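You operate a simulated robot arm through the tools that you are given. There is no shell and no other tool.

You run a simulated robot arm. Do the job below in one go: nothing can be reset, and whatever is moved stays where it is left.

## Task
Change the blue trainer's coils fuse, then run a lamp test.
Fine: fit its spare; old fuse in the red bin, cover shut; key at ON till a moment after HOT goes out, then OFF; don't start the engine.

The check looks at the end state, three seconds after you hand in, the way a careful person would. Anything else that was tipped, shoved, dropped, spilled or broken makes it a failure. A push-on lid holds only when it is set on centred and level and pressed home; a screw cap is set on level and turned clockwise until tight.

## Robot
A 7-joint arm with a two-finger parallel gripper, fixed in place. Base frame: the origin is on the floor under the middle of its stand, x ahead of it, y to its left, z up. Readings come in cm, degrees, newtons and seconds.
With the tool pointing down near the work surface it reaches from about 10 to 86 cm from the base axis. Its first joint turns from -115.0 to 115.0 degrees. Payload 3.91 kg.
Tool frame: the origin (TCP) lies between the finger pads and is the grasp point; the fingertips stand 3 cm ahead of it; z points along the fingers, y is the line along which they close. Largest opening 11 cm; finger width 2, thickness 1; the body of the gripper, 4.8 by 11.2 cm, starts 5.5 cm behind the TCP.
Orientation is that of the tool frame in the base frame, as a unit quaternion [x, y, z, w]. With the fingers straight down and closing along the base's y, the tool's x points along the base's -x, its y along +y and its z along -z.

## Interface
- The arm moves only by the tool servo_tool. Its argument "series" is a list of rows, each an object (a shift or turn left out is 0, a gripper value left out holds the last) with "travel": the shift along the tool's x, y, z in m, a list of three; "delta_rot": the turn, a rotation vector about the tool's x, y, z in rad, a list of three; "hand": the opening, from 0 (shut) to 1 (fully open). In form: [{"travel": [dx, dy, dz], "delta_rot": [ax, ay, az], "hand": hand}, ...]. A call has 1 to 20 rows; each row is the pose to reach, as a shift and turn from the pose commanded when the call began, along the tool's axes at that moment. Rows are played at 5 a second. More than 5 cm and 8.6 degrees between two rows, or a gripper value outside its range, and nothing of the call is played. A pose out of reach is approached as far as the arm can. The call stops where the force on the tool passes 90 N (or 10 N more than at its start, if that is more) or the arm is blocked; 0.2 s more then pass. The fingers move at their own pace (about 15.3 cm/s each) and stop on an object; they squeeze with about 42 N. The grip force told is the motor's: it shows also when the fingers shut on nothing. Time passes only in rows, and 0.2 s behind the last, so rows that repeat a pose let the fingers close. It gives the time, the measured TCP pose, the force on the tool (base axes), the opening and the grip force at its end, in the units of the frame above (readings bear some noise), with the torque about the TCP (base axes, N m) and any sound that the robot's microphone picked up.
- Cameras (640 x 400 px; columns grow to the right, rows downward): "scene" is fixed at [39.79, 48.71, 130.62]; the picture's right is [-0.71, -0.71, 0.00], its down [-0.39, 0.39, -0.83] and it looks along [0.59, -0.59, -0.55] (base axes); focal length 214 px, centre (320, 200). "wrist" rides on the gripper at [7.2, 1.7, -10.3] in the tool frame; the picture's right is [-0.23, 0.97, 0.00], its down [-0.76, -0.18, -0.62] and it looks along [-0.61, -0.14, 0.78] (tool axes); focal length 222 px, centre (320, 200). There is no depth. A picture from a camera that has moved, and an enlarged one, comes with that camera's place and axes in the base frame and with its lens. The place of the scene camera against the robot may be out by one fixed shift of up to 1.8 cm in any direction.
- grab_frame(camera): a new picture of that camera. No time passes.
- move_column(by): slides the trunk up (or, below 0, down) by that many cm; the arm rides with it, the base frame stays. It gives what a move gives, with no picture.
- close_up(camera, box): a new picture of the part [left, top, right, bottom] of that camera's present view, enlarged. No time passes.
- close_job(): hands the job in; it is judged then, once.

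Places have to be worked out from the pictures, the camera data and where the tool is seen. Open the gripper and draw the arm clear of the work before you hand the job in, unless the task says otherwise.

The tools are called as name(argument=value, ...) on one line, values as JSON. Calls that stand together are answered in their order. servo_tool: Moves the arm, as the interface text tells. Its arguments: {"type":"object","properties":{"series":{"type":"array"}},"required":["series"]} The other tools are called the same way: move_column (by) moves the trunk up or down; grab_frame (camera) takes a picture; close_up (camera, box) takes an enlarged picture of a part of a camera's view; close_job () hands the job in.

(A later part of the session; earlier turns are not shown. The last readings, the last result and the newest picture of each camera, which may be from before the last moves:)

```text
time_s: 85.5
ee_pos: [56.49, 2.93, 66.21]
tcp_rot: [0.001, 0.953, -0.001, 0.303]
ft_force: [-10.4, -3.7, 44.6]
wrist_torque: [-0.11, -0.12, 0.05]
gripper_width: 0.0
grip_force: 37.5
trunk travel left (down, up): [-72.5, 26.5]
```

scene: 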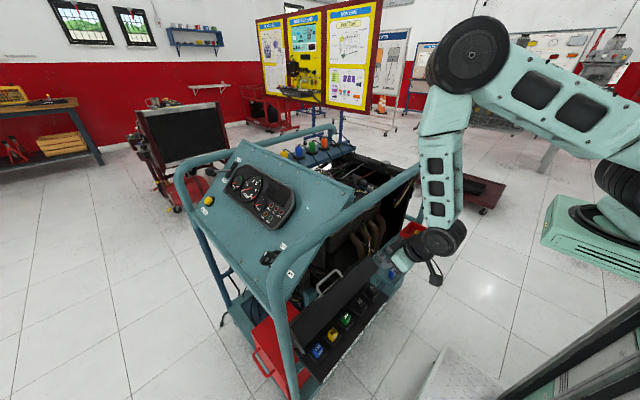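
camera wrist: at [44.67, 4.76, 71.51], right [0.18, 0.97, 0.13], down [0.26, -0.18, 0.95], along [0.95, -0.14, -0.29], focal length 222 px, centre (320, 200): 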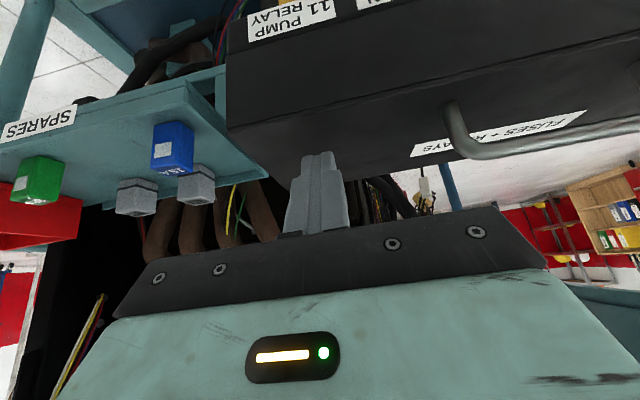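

The cover is pressed home, with 45 N on the lid and no movement. Now for the key: I'm lifting away, rising above the tube height and swinging toward the key with the tool vertical to look at it.

servo_tool(series=[{"travel": [-0.0115, 0, -0.0164]}, {"travel": [-0.035, 0, -0.05]}, {"travel": [-0.059, 0, -0.0843], "delta_rot": [0, 0.05, 0]}, {"travel": [-0.083, 0, -0.1185], "delta_rot": [0, 0.12, 0]}, {"travel": [-0.107, 0, -0.1528], "delta_rot": [0, 0.2, 0]}, {"travel": [-0.131, 0, -0.187], "delta_rot": [0, 0.28, 0]}, {"travel": [-0.155, 0, -0.2213], "delta_rot": [0, 0.36, 0]}, {"travel": [-0.179, 0, -0.2556], "delta_rot": [0, 0.44, 0]}, {"travel": [-0.203, 0.02, -0.29], "delta_rot": [0, 0.52, 0]}, {"travel": [-0.208, 0.065, -0.297], "delta_rot": [0, 0.611, 0]}, {"travel": [-0.208, 0.11, -0.297], "delta_rot": [0, 0.611, 0]}, {"travel": [-0.208, 0.155, -0.297], "delta_rot": [0, 0.611, 0]}, {"travel": [-0.208, 0.2, -0.297], "delta_rot": [0, 0.611, 0]}, {"travel": [-0.215, 0.245, -0.292], "delta_rot": [0, 0.611, 0]}, {"travel": [-0.235, 0.28, -0.278], "delta_rot": [0, 0.611, 0]}, {"travel": [-0.25, 0.32, -0.268], "delta_rot": [0, 0.611, 0]}, {"travel": [-0.25, 0.32, -0.268], "delta_rot": [0, 0.611, 0]}])

grab_frame(camera="wrist")

grab_frame(camera="scene")

```text
time_s: 89.1
ee_pos: [61.47, 35.07, 102.11]
tcp_rot: [-0.001, 1.0, 0.0, 0.001]
ft_force: [-0.3, 0.5, -1.4]
wrist_torque: [0.0, 0.03, -0.03]
gripper_width: 0.02
grip_force: 37.5
trunk travel left (down, up): [-72.5, 26.5]
```

```text
taken
camera wrist: at [54.34, 36.78, 112.49], right [0.23, 0.97, 0.0], down [0.76, -0.18, 0.62], along [0.61, -0.14, -0.78], focal length 222 px, centre (320, 200)
```

wrist: 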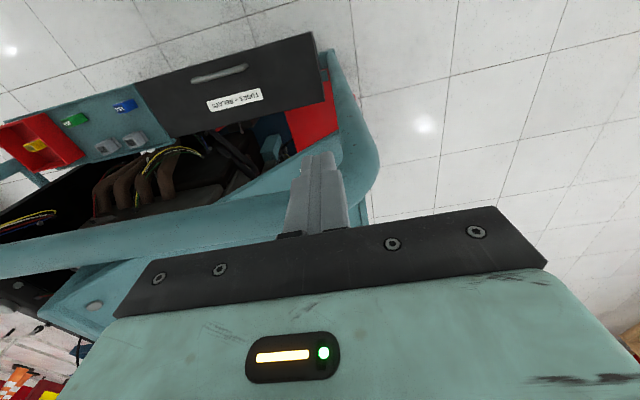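

```text
taken
```

scene: 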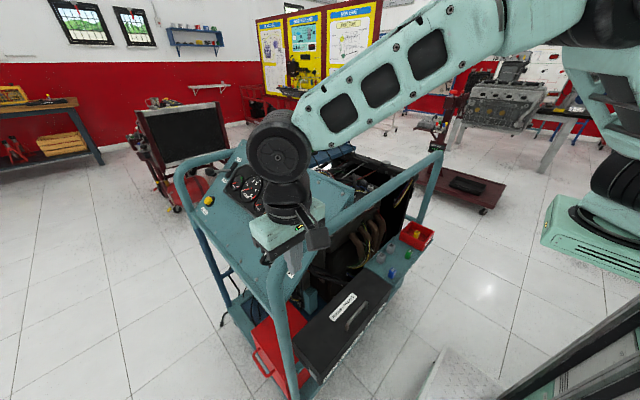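

The closed cover is visible, but the key is hidden behind the palm here. I'm moving up and forward with a 20° tilt so the key falls in the clear upper part of the wrist view.

servo_tool(series=[{"travel": [0, 0, -0.045]}, {"travel": [0, 0.01, -0.09], "delta_rot": [0, -0.08, 0]}, {"travel": [-0.02, 0.02, -0.125], "delta_rot": [0, -0.16, 0]}, {"travel": [-0.06, 0.03, -0.15], "delta_rot": [0, -0.25, 0]}, {"travel": [-0.09, 0.032, -0.157], "delta_rot": [0, -0.349, 0]}, {"travel": [-0.108, 0.032, -0.157], "delta_rot": [0, -0.349, 0]}, {"travel": [-0.108, 0.032, -0.157], "delta_rot": [0, -0.349, 0]}])

grab_frame(camera="wrist")

close_up(camera="wrist", box=[200, 0, 340, 90])

```text
time_s: 90.7
ee_pos: [72.36, 38.36, 117.73]
tcp_rot: [-0.001, 0.985, -0.001, 0.175]
ft_force: [1.0, 0.8, -0.7]
wrist_torque: [-0.02, -0.01, -0.05]
gripper_width: 0.0
grip_force: 37.8
trunk travel left (down, up): [-72.5, 26.5]
```

```text
taken
camera wrist: at [61.98, 40.1, 125.08], right [0.21, 0.97, 0.08], down [0.5, -0.18, 0.85], along [0.84, -0.14, -0.53], focal length 222 px, centre (320, 200)
```

wrist: 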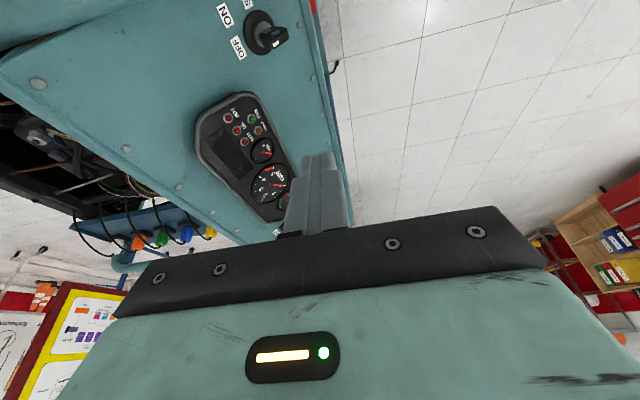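

```text
4.44 times, centred on (270, 45) of wrist
camera zoom: at [61.98, 40.1, 125.08], right [0.21, 0.97, 0.08], down [0.5, -0.18, 0.85], along [0.84, -0.14, -0.53], focal length 987 px, centre (542, 889)
```

zoom: 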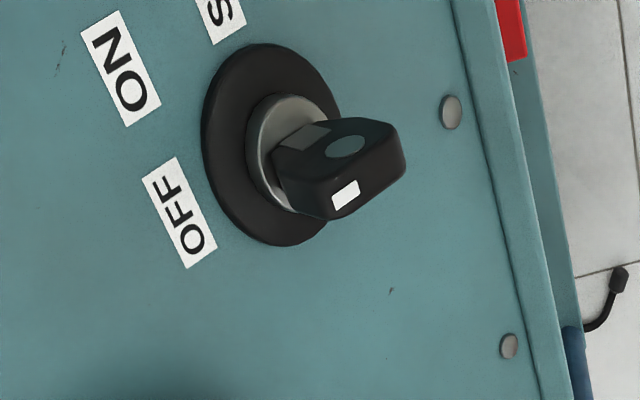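

This view is very good: OFF, ON and START are at 12 o'clock, about 1:30 and 3 o'clock around the key. Triangulating, the switch disc is at about (74.4, 31.6, 88.5), and the panel normal is roughly (0, 0.68, 0.73). I'm enlarging the key bow to understand its shape and grip faces.

close_up(camera="wrist", box=[235, 5, 305, 65])

close_up(camera="wrist", box=[210, 85, 290, 150])

close_up(camera="scene", box=[240, 180, 320, 280])

```text
6.67 times, centred on (270, 35) of wrist
camera zoom: at [61.98, 40.1, 125.08], right [0.21, 0.97, 0.08], down [0.5, -0.18, 0.85], along [0.84, -0.14, -0.53], focal length 1481 px, centre (653, 1300)
```

zoom: 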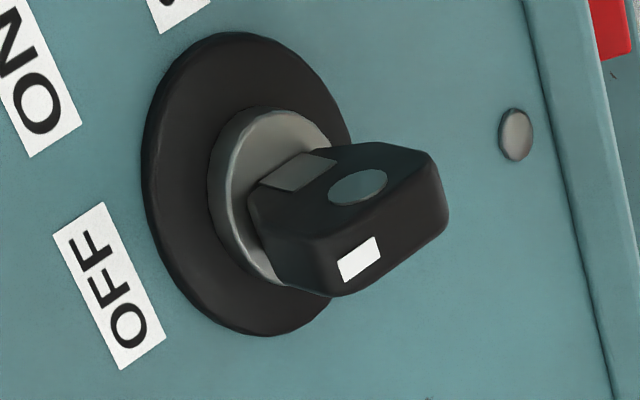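

```text
6.15 times, centred on (250, 118) of wrist
camera zoom: at [61.98, 40.1, 125.08], right [0.21, 0.97, 0.08], down [0.5, -0.18, 0.85], along [0.84, -0.14, -0.53], focal length 1367 px, centre (751, 708)
```

zoom: 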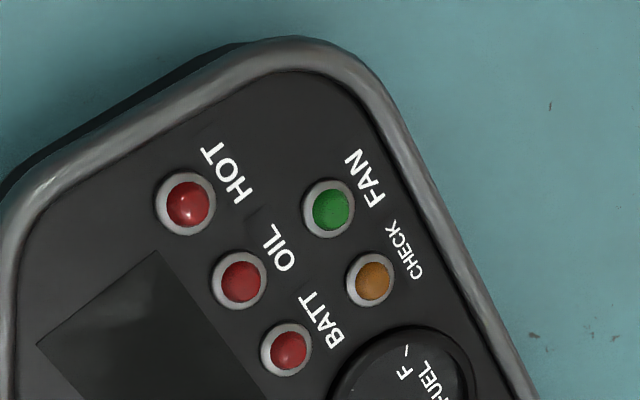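

```text
4.00 times, centred on (280, 230) of scene
camera zoom: at [39.79, 48.71, 130.62], right [-0.71, -0.71, 0.0], down [-0.39, 0.39, -0.83], along [0.59, -0.59, -0.55], focal length 858 px, centre (480, 80)
```

zoom: 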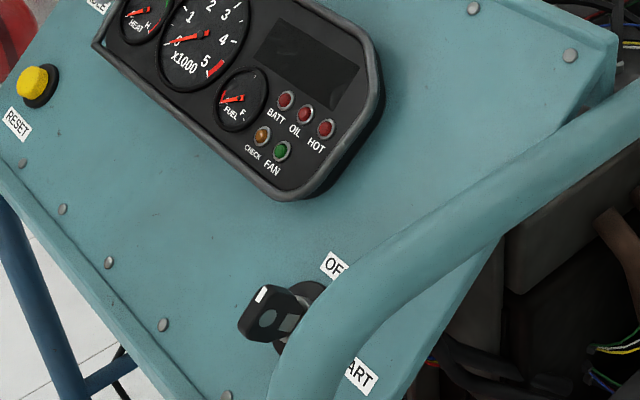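

The bow is a block with flat broad faces toward ±x, and its white pointer faces OFF at 12 o'clock. ON is 45° clockwise, toward -x. Before planning the turn I need the frame tube's position near the key, so I'm zooming at the top of the view to catch both.

close_up(camera="wrist", box=[150, 0, 350, 20])

close_up(camera="wrist", box=[0, 0, 640, 10])

```text
3.20 times, centred on (250, 10) of wrist
camera zoom: at [61.98, 40.1, 125.08], right [0.21, 0.97, 0.08], down [0.5, -0.18, 0.85], along [0.84, -0.14, -0.53], focal length 711 px, centre (544, 808)
```

zoom: 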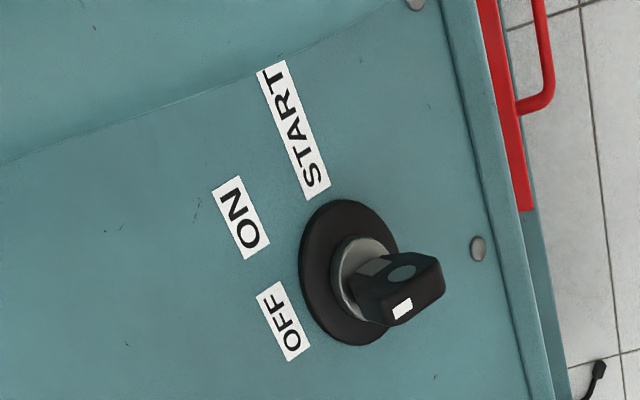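

```text
1.00 times, centred on (320, 5) of wrist (not enlarged: the box is as wide or as high as the picture)
camera zoom: at [61.98, 40.1, 125.08], right [0.21, 0.97, 0.08], down [0.5, -0.18, 0.85], along [0.84, -0.14, -0.53], focal length 222 px, centre (320, 395)
```

zoom: 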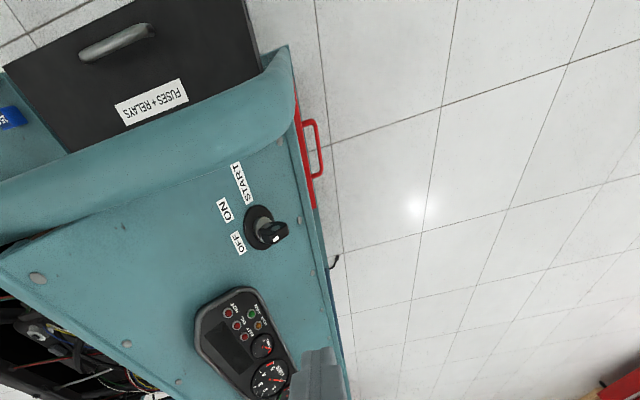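

The extended close-up shows everything. The tube actually runs at about x 65, z 98.7, so there's more room than I feared. Triangulation puts the key axis at x about 74.75, with the bow about 2.5 cm wide, 1.4 cm thick and centred near (74.75, 34.05, 90.9). Plan: with closed vertical fingers, nudge the bow's upper end from its +x side toward -x to turn it to ON. First I'm hovering above that side.

servo_tool(series=[{"travel": [0.002, -0.012, 0.02], "delta_rot": [0, 0.08, 0]}, {"travel": [0.004, -0.025, 0.045], "delta_rot": [0, 0.17, 0]}, {"travel": [0.006, -0.04, 0.075], "delta_rot": [0, 0.26, 0]}, {"travel": [0.007, -0.05, 0.11], "delta_rot": [0, 0.349, 0]}, {"travel": [0.0077, -0.059, 0.14], "delta_rot": [0, 0.349, 0]}, {"travel": [0.0077, -0.059, 0.164], "delta_rot": [0, 0.349, 0]}, {"travel": [0.0077, -0.059, 0.164], "delta_rot": [0, 0.349, 0]}])

close_up(camera="wrist", box=[220, 20, 420, 170])

grab_frame(camera="scene")

```text
time_s: 92.3
ee_pos: [77.24, 32.37, 102.11]
tcp_rot: [-0.001, 1.0, 0.0, 0.0]
ft_force: [-0.1, 0.6, 0.5]
wrist_torque: [-0.04, -0.01, 0.05]
gripper_width: 0.0
grip_force: 37.5
trunk travel left (down, up): [-72.5, 26.5]
```

```text
2.67 times, centred on (320, 95) of wrist
camera zoom: at [70.01, 34.14, 112.47], right [0.23, 0.97, 0.0], down [0.76, -0.18, 0.62], along [0.61, -0.14, -0.78], focal length 592 px, centre (320, 480)
```

zoom: 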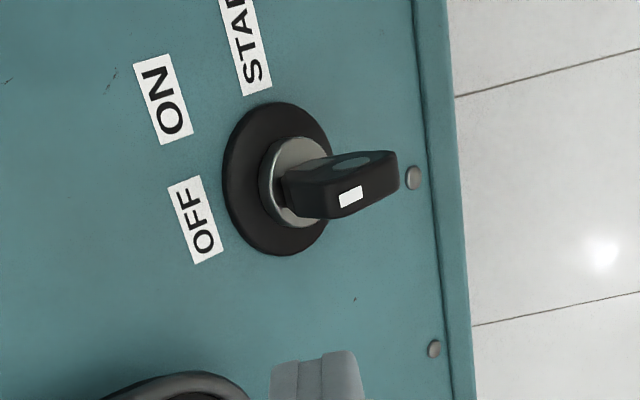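

```text
taken
```

scene: 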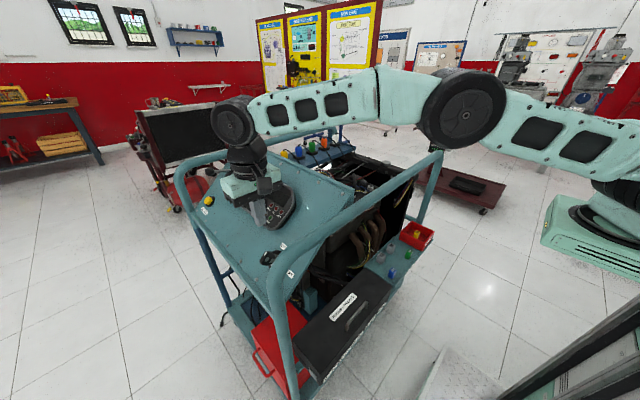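

This confirms the geometry: the pointer mark is at (74.8, 34.0, 92.3) and the key axis is at x about 74.65. The finger is 1.6 cm to the +x side. Descending alongside the bow to tip height z 91.3.

servo_tool(series=[{"travel": [0, 0.001, 0.03]}, {"travel": [0, 0.001, 0.06]}, {"travel": [0, 0.001, 0.078]}, {"travel": [0, 0.001, 0.078]}])

close_up(camera="wrist", box=[220, 50, 420, 180])

close_up(camera="scene", box=[220, 170, 320, 280])

```text
time_s: 93.3
ee_pos: [77.42, 32.39, 94.28]
tcp_rot: [-0.001, 1.0, -0.001, 0.001]
ft_force: [0.1, 0.1, 0.0]
wrist_torque: [0.0, 0.04, -0.01]
gripper_width: 0.0
grip_force: 38.0
trunk travel left (down, up): [-72.5, 26.5]
```

```text
3.08 times, centred on (320, 115) of wrist
camera zoom: at [70.04, 34.18, 104.67], right [0.23, 0.97, 0.0], down [0.76, -0.18, 0.62], along [0.61, -0.14, -0.78], focal length 684 px, centre (320, 462)
```

zoom: 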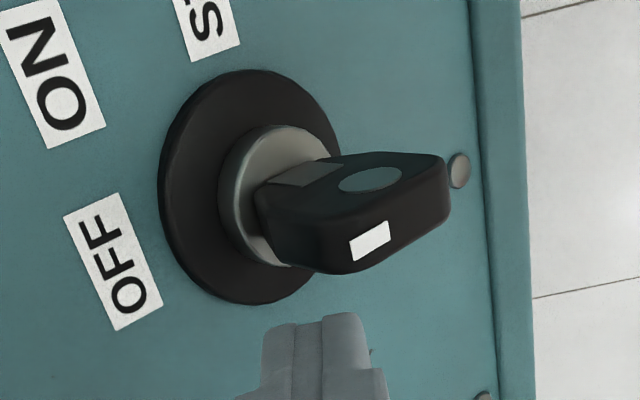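

```text
3.64 times, centred on (270, 225) of scene
camera zoom: at [39.79, 48.71, 130.62], right [-0.71, -0.71, 0.0], down [-0.39, 0.39, -0.83], along [0.59, -0.59, -0.55], focal length 780 px, centre (502, 109)
```

zoom: 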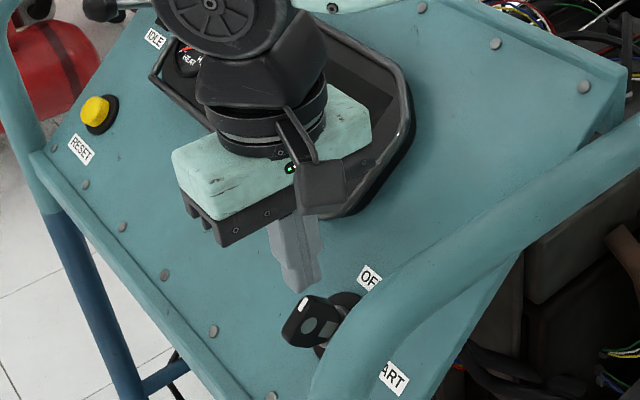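

The finger is about 1 cm to the +x side of the bow's upper end. I'm nudging toward -x a little to make contact and turn the key slightly, to calibrate.

servo_tool(series=[{"travel": [0.004, 0, 0]}, {"travel": [0.008, 0, 0]}, {"travel": [0.0105, 0, 0]}])

close_up(camera="wrist", box=[220, 50, 420, 180])

```text
time_s: 94.1
ee_pos: [76.31, 32.52, 94.41]
tcp_rot: [-0.001, 1.0, -0.001, 0.002]
ft_force: [4.4, 0.7, -0.1]
wrist_torque: [0.12, -0.14, -0.02]
gripper_width: 0.0
grip_force: 38.0
trunk travel left (down, up): [-72.5, 26.5]
```

```text
3.08 times, centred on (320, 115) of wrist
camera zoom: at [69.03, 34.19, 104.77], right [0.23, 0.97, 0.0], down [0.76, -0.18, 0.63], along [0.61, -0.14, -0.78], focal length 684 px, centre (320, 462)
```

zoom: 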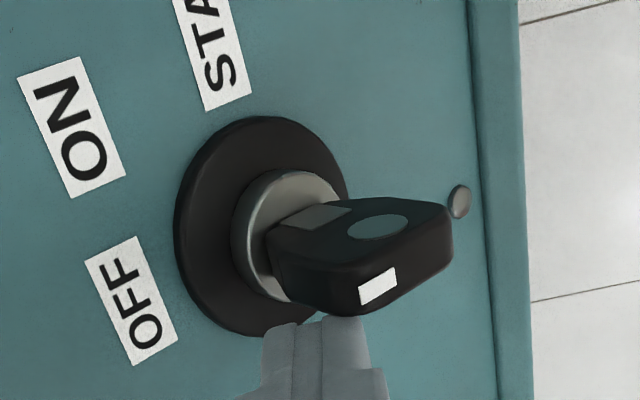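

Contact was just made at 4 N and the key hasn't turned yet. Pushing 2 mm more.

servo_tool(series=[{"travel": [0.001, 0, 0]}, {"travel": [0.002, 0, 0]}])

close_up(camera="wrist", box=[220, 50, 420, 180])

```text
time_s: 94.7
ee_pos: [76.15, 32.34, 94.43]
tcp_rot: [-0.001, 1.0, 0.0, 0.001]
ft_force: [6.7, -1.9, 3.4]
wrist_torque: [-0.05, -0.12, -0.03]
gripper_width: 0.0
grip_force: 37.6
trunk travel left (down, up): [-72.5, 26.5]
```

```text
3.08 times, centred on (320, 115) of wrist
camera zoom: at [68.81, 34.16, 104.75], right [0.23, 0.97, 0.0], down [0.76, -0.18, 0.63], along [0.61, -0.14, -0.78], focal length 684 px, centre (320, 462)
```

zoom: 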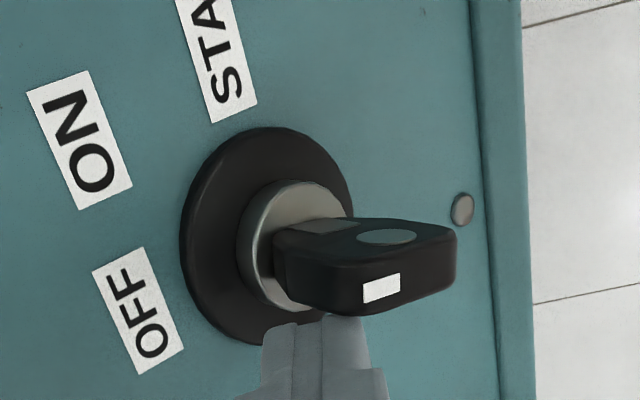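

The key has started turning, at about 12° with only 7 N. Pushing 2.5 mm more and checking both the key and the lamps.

servo_tool(series=[{"travel": [0.0013, 0, 0]}, {"travel": [0.0025, 0, 0]}])

close_up(camera="wrist", box=[220, 50, 420, 180])

close_up(camera="scene", box=[220, 170, 320, 280])

```text
time_s: 95.3
ee_pos: [75.6, 32.51, 94.26]
tcp_rot: [-0.001, 1.0, -0.001, 0.0]
ft_force: [4.3, -0.2, -0.6]
wrist_torque: [-0.02, -0.12, -0.05]
gripper_width: 0.01
grip_force: 37.5
trunk travel left (down, up): [-72.5, 26.5]
```

```text
3.08 times, centred on (320, 115) of wrist
camera zoom: at [68.46, 34.27, 104.72], right [0.23, 0.97, 0.0], down [0.76, -0.18, 0.62], along [0.61, -0.14, -0.78], focal length 684 px, centre (320, 462)
```

zoom: 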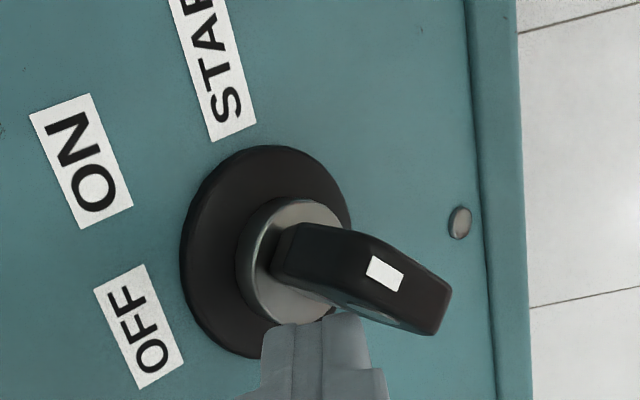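

```text
3.64 times, centred on (270, 225) of scene
camera zoom: at [39.79, 48.71, 130.62], right [-0.71, -0.71, 0.0], down [-0.39, 0.39, -0.83], along [0.59, -0.59, -0.55], focal length 780 px, centre (502, 109)
```

zoom: 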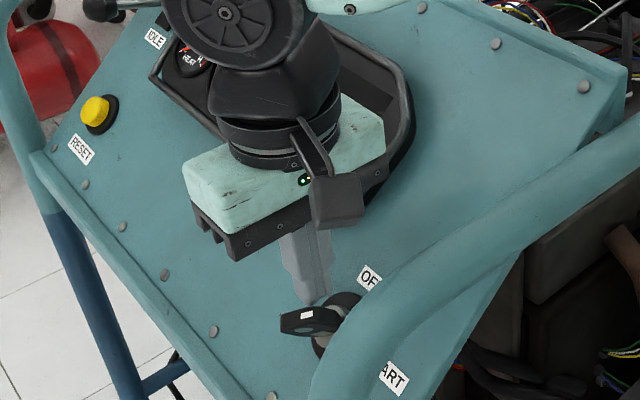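

The key has snapped to ON, with the pointer at 45° toward the ON label. I'm immediately backing the finger off and up, so I can watch the HOT lamp.

servo_tool(series=[{"travel": [-0.007, 0, 0]}, {"travel": [-0.007, 0, -0.045]}, {"travel": [0.01, 0.002, -0.09]}, {"travel": [0.046, 0.004, -0.12]}])

close_up(camera="scene", box=[220, 170, 320, 270])

close_up(camera="wrist", box=[160, 20, 420, 160])

```text
time_s: 96.3
ee_pos: [71.23, 32.88, 106.29]
tcp_rot: [-0.001, 1.0, -0.001, 0.0]
ft_force: [0.7, -0.7, -0.2]
wrist_torque: [0.02, 0.03, 0.01]
gripper_width: 0.01
grip_force: 37.2
trunk travel left (down, up): [-72.5, 26.5]
```

```text
4.00 times, centred on (270, 220) of scene
camera zoom: at [39.79, 48.71, 130.62], right [-0.71, -0.71, 0.0], down [-0.39, 0.39, -0.83], along [0.59, -0.59, -0.55], focal length 858 px, centre (520, 120)
```

zoom: 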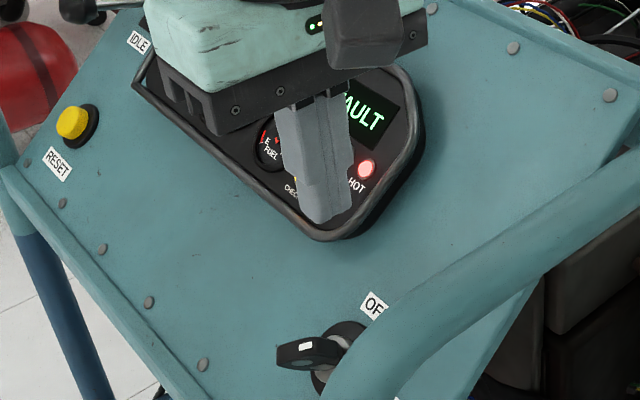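

```text
2.46 times, centred on (290, 90) of wrist
camera zoom: at [63.94, 34.7, 116.66], right [0.23, 0.97, 0.0], down [0.76, -0.18, 0.62], along [0.61, -0.14, -0.78], focal length 547 px, centre (394, 471)
```

zoom: 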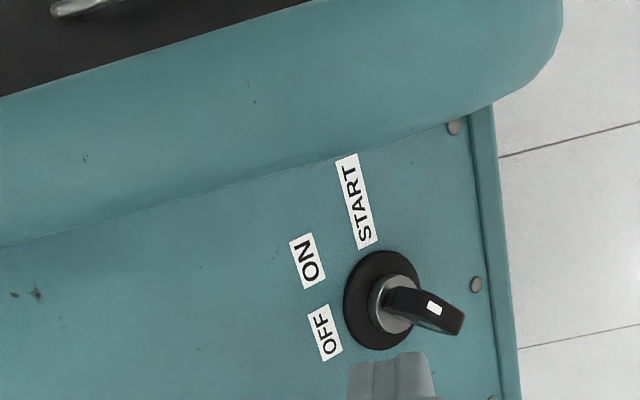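

HOT is lit and the key is at ON. The display shows a word ending in "AULT", partly hidden by the finger. I'm raising slightly to see it and keep watching HOT.

servo_tool(series=[{"travel": [0.0, 0.01, -0.045]}, {"travel": [0.0, 0.02, -0.08]}])

close_up(camera="scene", box=[240, 170, 310, 230])

```text
time_s: 96.9
ee_pos: [71.2, 34.96, 114.28]
tcp_rot: [-0.001, 1.0, -0.001, 0.0]
ft_force: [0.9, -0.2, -1.4]
wrist_torque: [0.03, 0.0, 0.01]
gripper_width: 0.0
grip_force: 37.3
trunk travel left (down, up): [-72.5, 26.5]
```

```text
6.67 times, centred on (275, 200) of scene
camera zoom: at [39.79, 48.71, 130.62], right [-0.71, -0.71, 0.0], down [-0.39, 0.39, -0.83], along [0.59, -0.59, -0.55], focal length 1430 px, centre (620, 200)
```

zoom: 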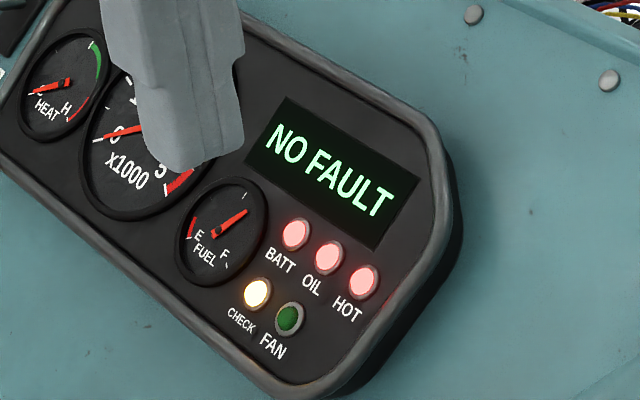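

The display reads "NO FAULT", and BATT, OIL, HOT and CHECK are lit, so the lamp test is running. I'm moving to a ready position on the bow's -x side, slightly tilted so the camera bracket clears the tube, while keeping HOT in view.

servo_tool(series=[{"travel": [-0.001, -0.006, 0.035], "delta_rot": [0, 0.06, 0]}, {"travel": [-0.0015, -0.012, 0.07], "delta_rot": [0, 0.12, 0]}, {"travel": [-0.002, -0.0176, 0.1028], "delta_rot": [0, 0.1745, 0]}])

close_up(camera="scene", box=[230, 170, 310, 270])

close_up(camera="wrist", box=[160, 0, 420, 140])

```text
time_s: 97.7
ee_pos: [71.38, 33.23, 104.07]
tcp_rot: [0.0, 0.996, -0.001, -0.087]
ft_force: [0.4, 1.1, 0.2]
wrist_torque: [0.01, -0.01, -0.01]
gripper_width: 0.03
grip_force: 37.6
trunk travel left (down, up): [-72.5, 26.5]
```

```text
4.00 times, centred on (270, 220) of scene
camera zoom: at [39.79, 48.71, 130.62], right [-0.71, -0.71, 0.0], down [-0.39, 0.39, -0.83], along [0.59, -0.59, -0.55], focal length 858 px, centre (520, 120)
```

zoom: 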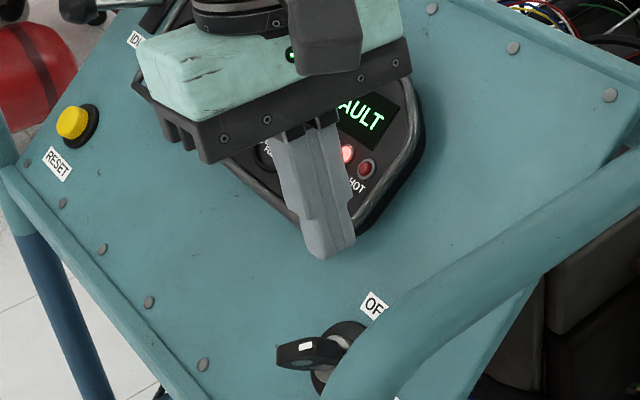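

```text
2.46 times, centred on (290, 70) of wrist
camera zoom: at [66.0, 34.89, 115.51], right [0.22, 0.97, -0.04], down [0.86, -0.18, 0.48], along [0.46, -0.14, -0.87], focal length 547 px, centre (394, 520)
```

zoom: 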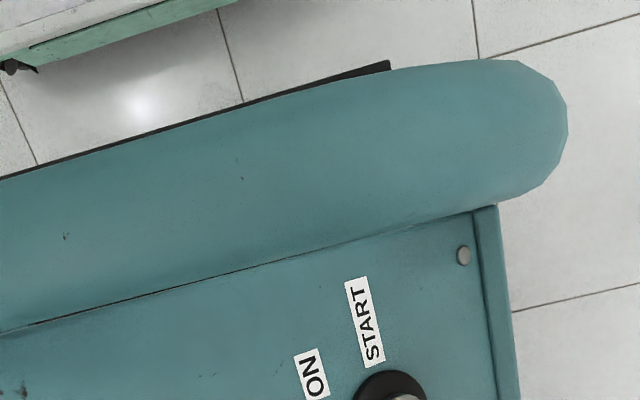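

HOT has just gone out while OIL is still lit and the key is still at ON. Now I'm turning it back to OFF: descending on the bow's -x side and pushing its pointer end toward +x.

servo_tool(series=[{"travel": [-0.0077, 0, 0.0334]}, {"travel": [-0.0153, 0, 0.0668]}, {"travel": [-0.023, 0, 0.1003]}, {"travel": [-0.0299, 0, 0.099]}, {"travel": [-0.0329, 0, 0.0985]}, {"travel": [-0.0358, 0, 0.098]}])

close_up(camera="wrist", box=[220, 50, 420, 180])

close_up(camera="scene", box=[230, 170, 310, 280])

```text
time_s: 99.1
ee_pos: [72.6, 33.18, 93.82]
tcp_rot: [-0.002, 0.996, -0.003, -0.091]
ft_force: [-39.1, -15.3, 5.2]
wrist_torque: [-0.06, 1.01, -0.06]
gripper_width: 0.01
grip_force: 37.9
trunk travel left (down, up): [-72.5, 26.5]
```

```text
3.08 times, centred on (320, 115) of wrist
camera zoom: at [67.39, 34.87, 105.36], right [0.22, 0.97, -0.05], down [0.86, -0.17, 0.48], along [0.46, -0.14, -0.88], focal length 684 px, centre (320, 462)
```

zoom: 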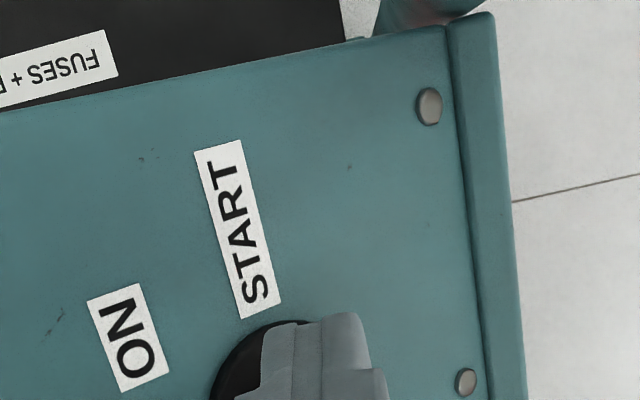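

```text
3.64 times, centred on (270, 225) of scene
camera zoom: at [39.79, 48.71, 130.62], right [-0.71, -0.71, 0.0], down [-0.39, 0.39, -0.83], along [0.59, -0.59, -0.55], focal length 780 px, centre (502, 109)
```

zoom: 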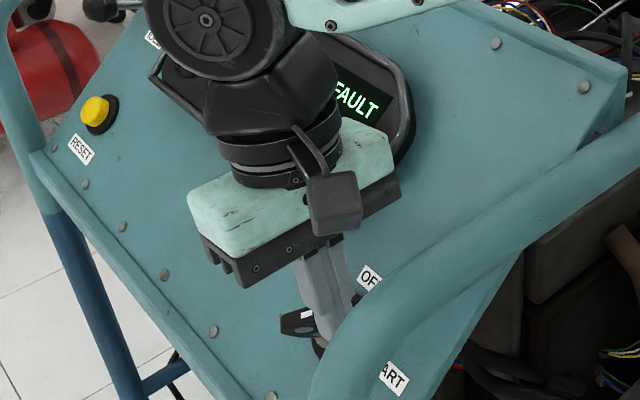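

The push is landing on the bow's end face: 39 N and no rotation, with the key still exactly at ON. I need the finger 0.7 cm further +y and 0.6 cm lower, to catch the bow's flat side. Backing off, repositioning and pushing again at once.

servo_tool(series=[{"travel": [0.0128, 0, 0.0023]}, {"travel": [0.0118, 0.007, 0.0082]}, {"travel": [0.0049, 0.007, 0.007]}, {"travel": [0.0019, 0.007, 0.0064]}, {"travel": [0.0, 0.007, 0.0061]}])

close_up(camera="scene", box=[230, 170, 310, 280])

close_up(camera="wrist", box=[220, 80, 420, 220])

```text
time_s: 100.3
ee_pos: [72.42, 33.77, 93.3]
tcp_rot: [-0.002, 0.996, -0.002, -0.092]
ft_force: [-48.0, -14.5, 10.1]
wrist_torque: [-0.55, 0.71, -0.08]
gripper_width: 0.01
grip_force: 37.4
trunk travel left (down, up): [-72.5, 26.5]
```

```text
3.64 times, centred on (270, 225) of scene
camera zoom: at [39.79, 48.71, 130.62], right [-0.71, -0.71, 0.0], down [-0.39, 0.39, -0.83], along [0.59, -0.59, -0.55], focal length 780 px, centre (502, 109)
```

zoom: 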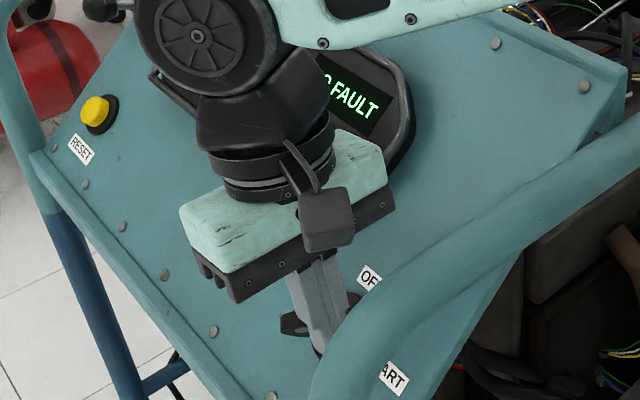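

```text
2.86 times, centred on (320, 150) of wrist
camera zoom: at [67.23, 35.54, 104.83], right [0.22, 0.97, -0.05], down [0.86, -0.17, 0.47], along [0.45, -0.14, -0.88], focal length 635 px, centre (320, 343)
```

zoom: 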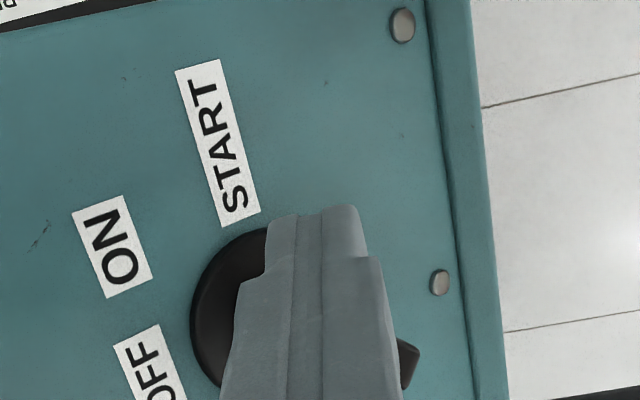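

The push line passes through the key's axis at this angle, so it gives no torque. The correct push is on the bow's lower-left flat, from the +y side moving toward -y. I'm backing off, swinging round to that side and pushing the pointer end back up to OFF.

servo_tool(series=[{"travel": [0.0132, 0.006, 0.0003]}, {"travel": [0.0063, 0.024, -0.007]}, {"travel": [0.0039, 0.017, -0.0075]}, {"travel": [0.0029, 0.014, -0.0076]}, {"travel": [0.0014, 0.012, -0.0079]}, {"travel": [0.0004, 0.009, -0.0081]}, {"travel": [0.0004, 0.006, -0.0081]}])

close_up(camera="scene", box=[230, 170, 310, 280])

close_up(camera="wrist", box=[220, 80, 420, 220])

```text
time_s: 101.9
ee_pos: [73.15, 34.31, 93.95]
tcp_rot: [0.0, 0.996, -0.002, -0.087]
ft_force: [0.3, 0.3, -0.6]
wrist_torque: [0.02, 0.01, 0.01]
gripper_width: 0.0
grip_force: 37.3
trunk travel left (down, up): [-72.5, 26.5]
```

```text
3.64 times, centred on (270, 225) of scene
camera zoom: at [39.79, 48.71, 130.62], right [-0.71, -0.71, 0.0], down [-0.39, 0.39, -0.83], along [0.59, -0.59, -0.55], focal length 780 px, centre (502, 109)
```

zoom: 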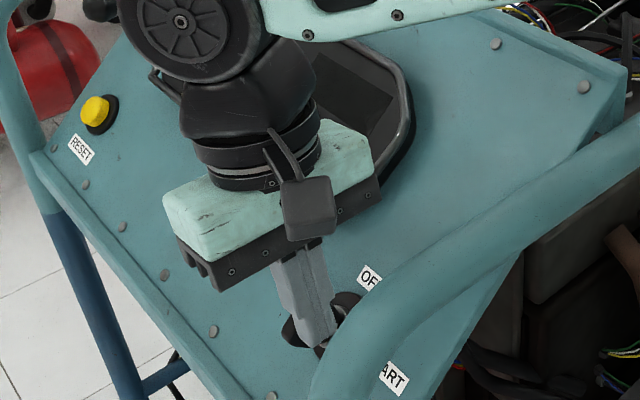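

```text
2.86 times, centred on (320, 150) of wrist
camera zoom: at [67.9, 36.03, 105.45], right [0.22, 0.97, -0.04], down [0.86, -0.18, 0.48], along [0.46, -0.14, -0.87], focal length 635 px, centre (320, 343)
```

zoom: 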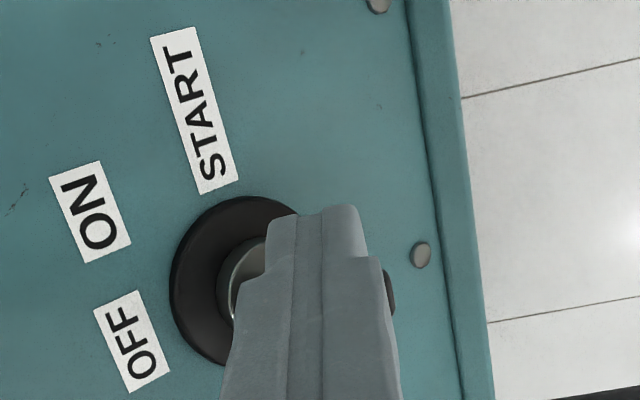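

There's no force now and the display has gone dark, so the key is back at OFF. I'm backing the finger away from the bow, then rising, and will verify.

servo_tool(series=[{"travel": [0.0079, 0, 0.0014]}, {"travel": [0.0148, 0, -0.038]}, {"travel": [0.0218, 0, -0.0774]}, {"travel": [0.0288, 0, -0.1168], "delta_rot": [0, -0.06, 0]}, {"travel": [0.0358, 0, -0.1562], "delta_rot": [0, -0.1745, 0]}, {"travel": [0.0358, 0, -0.1562], "delta_rot": [0, -0.1745, 0]}])

close_up(camera="scene", box=[220, 170, 320, 280])

close_up(camera="wrist", box=[160, 20, 420, 160])

```text
time_s: 103.3
ee_pos: [72.24, 34.31, 110.07]
tcp_rot: [-0.001, 1.0, -0.001, 0.001]
ft_force: [0.0, -0.1, 0.0]
wrist_torque: [-0.01, 0.04, 0.01]
gripper_width: 0.0
grip_force: 37.3
trunk travel left (down, up): [-72.5, 26.5]
```

```text
3.64 times, centred on (270, 225) of scene
camera zoom: at [39.79, 48.71, 130.62], right [-0.71, -0.71, 0.0], down [-0.39, 0.39, -0.83], along [0.59, -0.59, -0.55], focal length 780 px, centre (502, 109)
```

zoom: 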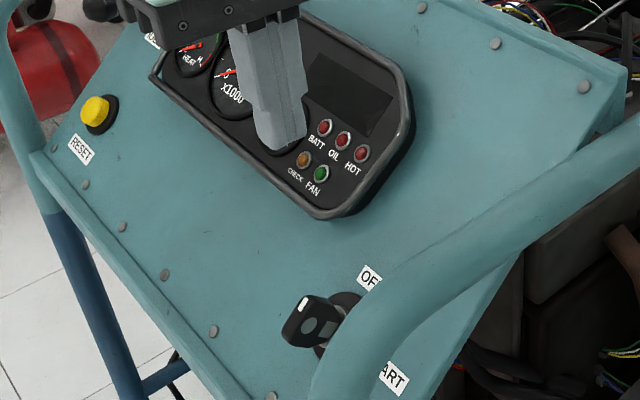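

```text
2.46 times, centred on (290, 90) of wrist
camera zoom: at [65.11, 36.06, 120.42], right [0.23, 0.97, 0.0], down [0.76, -0.18, 0.63], along [0.61, -0.14, -0.78], focal length 547 px, centre (394, 471)
```

zoom: 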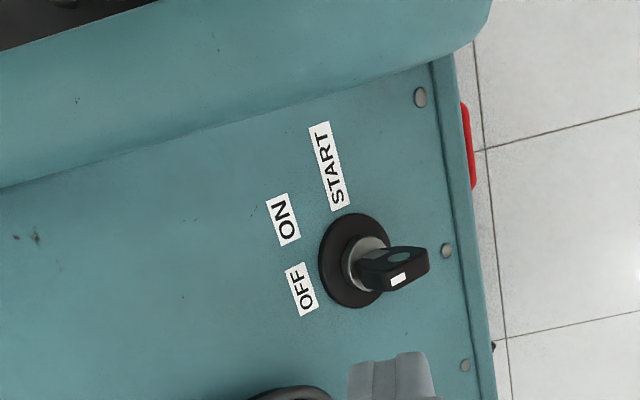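

The key is exactly back at OFF and all lamps are dark. Now I'm withdrawing the arm, up and away from the trainer, and opening the gripper.

servo_tool(series=[{"travel": [0, 0, -0.04]}, {"travel": [0, 0, -0.08]}, {"travel": [0.025, -0.03, -0.08]}, {"travel": [0.05, -0.06, -0.08]}, {"travel": [0.075, -0.09, -0.08]}, {"travel": [0.1, -0.12, -0.08], "hand": 1}, {"travel": [0.125, -0.15, -0.08], "hand": 1}, {"travel": [0.15, -0.18, -0.08]}, {"travel": [0.17, -0.21, -0.08]}, {"travel": [0.185, -0.24, -0.08]}, {"travel": [0.19, -0.28, -0.08]}, {"travel": [0.19, -0.32, -0.08]}, {"travel": [0.19, -0.32, -0.08]}])

grab_frame(camera="scene")

grab_frame(camera="wrist")

close_up(camera="scene", box=[290, 200, 450, 380])

close_up(camera="scene", box=[180, 130, 340, 290])

```text
time_s: 106.1
ee_pos: [81.48, 15.82, 124.1]
tcp_rot: [-0.001, 1.0, -0.001, -0.001]
ft_force: [-0.5, 0.7, 0.1]
wrist_torque: [0.05, 0.0, 0.01]
gripper_width: 11.0
grip_force: 0.1
out of reach, approached as far as the arm can: row 3, 4, 5, 6, 7, 8, 9, 10, 11, 12, 13
trunk travel left (down, up): [-72.5, 26.5]
```

```text
taken
```

scene: 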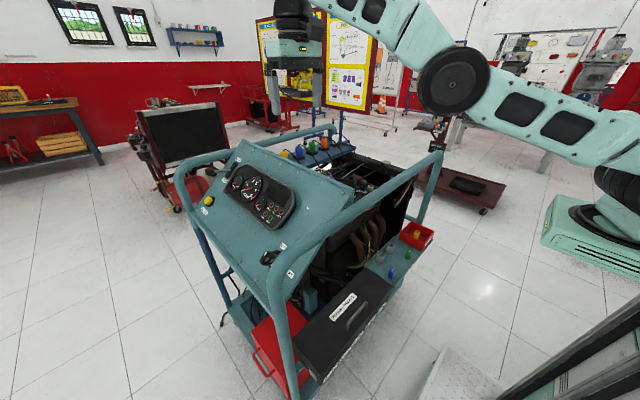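

```text
taken
camera wrist: at [74.25, 17.63, 134.64], right [0.23, 0.97, 0.0], down [0.76, -0.18, 0.62], along [0.61, -0.14, -0.78], focal length 222 px, centre (320, 200)
```

wrist: 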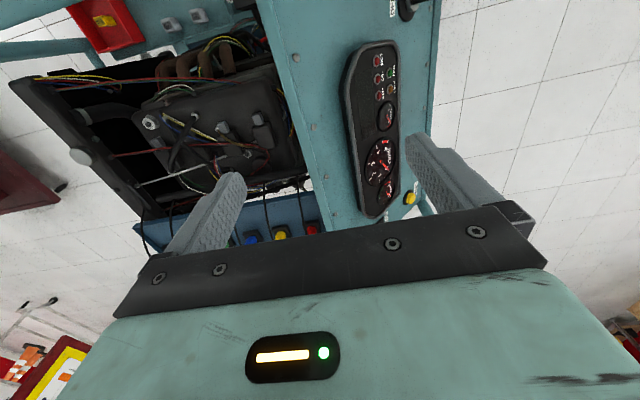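

```text
2.22 times, centred on (370, 290) of scene
camera zoom: at [39.79, 48.71, 130.62], right [-0.71, -0.71, 0.0], down [-0.39, 0.39, -0.83], along [0.59, -0.59, -0.55], focal length 477 px, centre (209, 0)
```

zoom: 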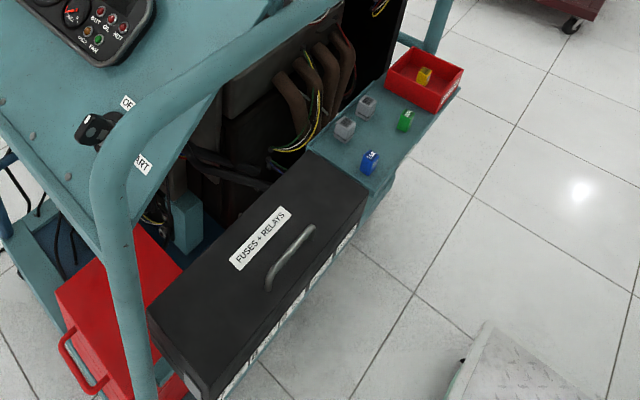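

```text
2.50 times, centred on (260, 210) of scene
camera zoom: at [39.79, 48.71, 130.62], right [-0.71, -0.71, 0.0], down [-0.39, 0.39, -0.83], along [0.59, -0.59, -0.55], focal length 536 px, centre (470, 175)
```

zoom: 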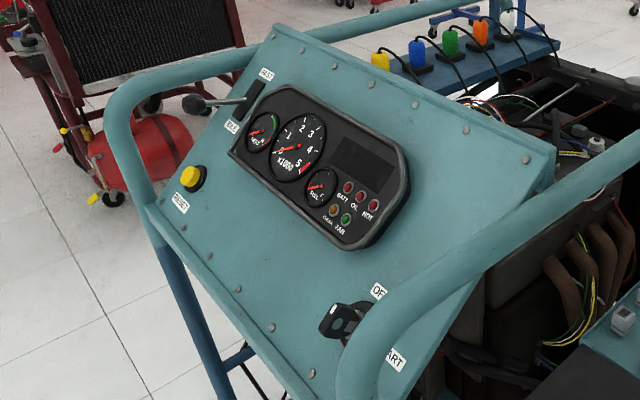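

Everything looks right: the cover is shut, the old fuse is in the bin, the key is at OFF, the lamps are dark and the other spares are untouched. The last move hit an arm limit and left the hand above the engine, so I'm drawing it back toward its starting place, clear of the trainer.

servo_tool(series=[{"travel": [0.01, -0.04, 0]}, {"travel": [0.02, -0.08, 0.005]}, {"travel": [0.035, -0.12, 0.01]}, {"travel": [0.055, -0.16, 0.02]}, {"travel": [0.08, -0.2, 0.03]}, {"travel": [0.11, -0.23, 0.045]}, {"travel": [0.14, -0.26, 0.06]}, {"travel": [0.16, -0.28, 0.075]}, {"travel": [0.16, -0.28, 0.08]}, {"travel": [0.16, -0.28, 0.08]}])

grab_frame(camera="scene")

```text
time_s: 108.3
ee_pos: [87.72, -7.67, 123.82]
tcp_rot: [-0.001, 1.0, 0.0, 0.0]
ft_force: [0.8, -0.2, 1.0]
wrist_torque: [-0.01, 0.01, -0.01]
gripper_width: 11.01
grip_force: 0.1
out of reach, approached as far as the arm can: row 1, 2, 3, 4, 5, 6, 7, 8, 9, 10
trunk travel left (down, up): [-72.5, 26.5]
```

```text
taken
```

scene: 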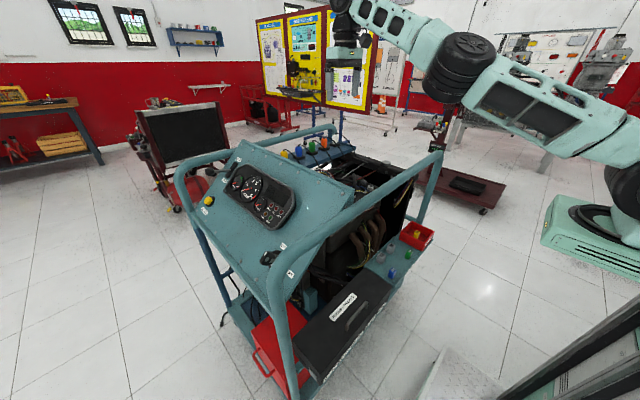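

The arm is stuck at a joint limit in this stretched posture, with its wrist too high relative to its shoulder. I'm raising the trunk 20 cm, which is safe since it moves up and away, and then lowering the hand relative to it while pulling back.

move_column(by=20)

servo_tool(series=[{"travel": [0.01, 0, 0.04]}, {"travel": [0.02, 0, 0.08]}, {"travel": [0.03, 0, 0.12]}, {"travel": [0.05, 0, 0.15]}, {"travel": [0.08, 0, 0.17]}, {"travel": [0.11, 0, 0.18]}, {"travel": [0.15, -0.01, 0.18]}, {"travel": [0.19, -0.02, 0.18]}, {"travel": [0.22, -0.03, 0.18]}, {"travel": [0.22, -0.03, 0.18]}])

grab_frame(camera="scene")

```text
time_s: 110.5
ee_pos: [87.76, -7.53, 143.9]
tcp_rot: [-0.001, 1.0, -0.001, 0.0]
ft_force: [-0.4, -0.7, -0.6]
wrist_torque: [0.03, 0.02, -0.01]
gripper_width: 11.0
grip_force: 0.1
trunk travel left (down, up): [-92.5, 6.5]
```

```text
time_s: 112.7
ee_pos: [92.16, -7.28, 130.8]
tcp_rot: [-0.001, 1.0, -0.001, 0.0]
ft_force: [0.4, -0.8, -0.9]
wrist_torque: [-0.04, -0.03, 0.02]
gripper_width: 10.98
grip_force: 0.0
out of reach, approached as far as the arm can: row 1, 2, 3, 4, 5, 6, 7, 8, 9, 10
trunk travel left (down, up): [-92.5, 6.5]
```

```text
taken
```

scene: 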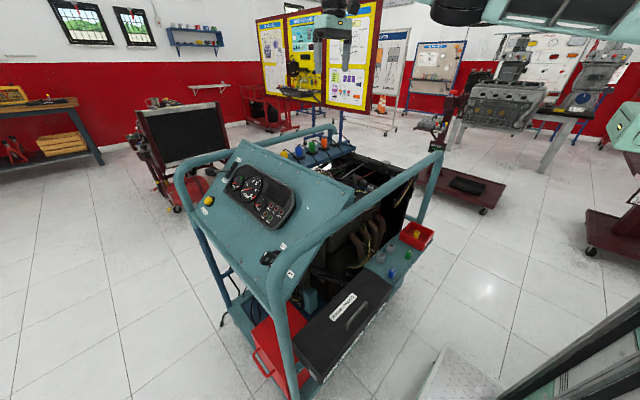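

The pull-back is still limited because the solver keeps the wrist bend at its limit. I'm lowering the hand straight down first, which is well above the engine and puts the wrist below the shoulder, before retracting.

servo_tool(series=[{"travel": [0.0, 0, 0.03]}, {"travel": [0.005, 0, 0.06]}, {"travel": [0.015, 0, 0.09]}, {"travel": [0.03, 0, 0.12]}, {"travel": [0.05, 0, 0.13]}, {"travel": [0.08, 0, 0.13]}, {"travel": [0.11, 0, 0.13]}, {"travel": [0.14, 0, 0.13]}])

grab_frame(camera="scene")

grab_frame(camera="wrist")

```text
time_s: 114.5
ee_pos: [93.88, -7.47, 119.19]
tcp_rot: [0.0, 1.0, -0.001, 0.0]
ft_force: [0.3, 1.1, 1.0]
wrist_torque: [0.02, -0.04, 0.0]
gripper_width: 11.0
grip_force: 0.0
out of reach, approached as far as the arm can: row 1, 2, 3, 4, 5, 6, 7, 8
trunk travel left (down, up): [-92.5, 6.5]
```

```text
taken
```

scene: 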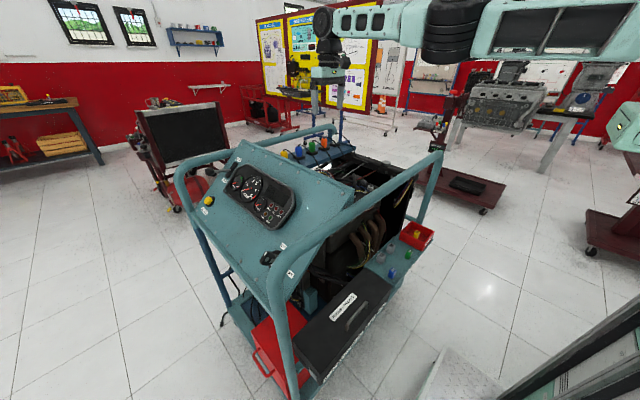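

```text
taken
camera wrist: at [86.59, -5.7, 129.56], right [0.23, 0.97, 0.0], down [0.76, -0.18, 0.62], along [0.61, -0.14, -0.78], focal length 222 px, centre (320, 200)
```

wrist: 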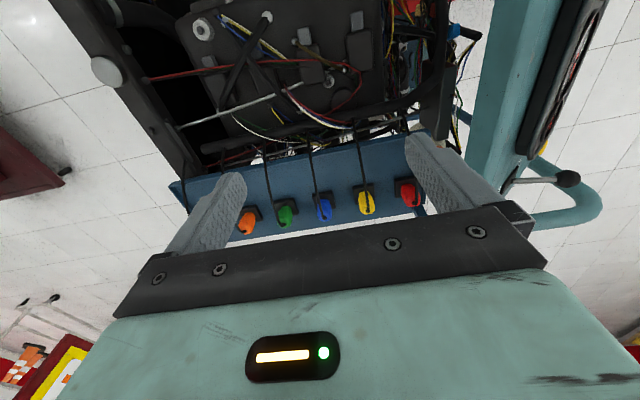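

The arm has ended up nearly straight, which is a singular posture, high above the engine. I'm trying a pure pull-back with a little tilt to let the elbow bend again.

servo_tool(series=[{"travel": [0.04, 0, 0.0], "delta_rot": [0, -0.1, 0]}, {"travel": [0.08, 0, 0.0], "delta_rot": [0, -0.2, 0]}, {"travel": [0.12, 0, 0.0], "delta_rot": [0, -0.3, 0]}, {"travel": [0.16, 0, 0.0], "delta_rot": [0, -0.4, 0]}, {"travel": [0.2, 0, 0.0], "delta_rot": [0, -0.5, 0]}, {"travel": [0.24, 0, 0.0], "delta_rot": [0, -0.5, 0]}])

grab_frame(camera="scene")

```text
time_s: 115.9
ee_pos: [103.39, -4.33, 121.91]
tcp_rot: [0.0, 0.969, -0.001, 0.247]
ft_force: [0.8, 0.3, -0.3]
wrist_torque: [-0.01, 0.0, 0.01]
gripper_width: 11.02
grip_force: 0.1
out of reach, approached as far as the arm can: row 1, 2, 3, 4, 5, 6
trunk travel left (down, up): [-92.5, 6.5]
```

```text
taken
```

scene: 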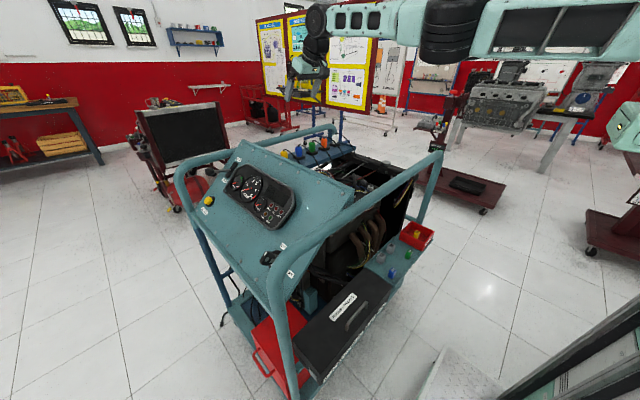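

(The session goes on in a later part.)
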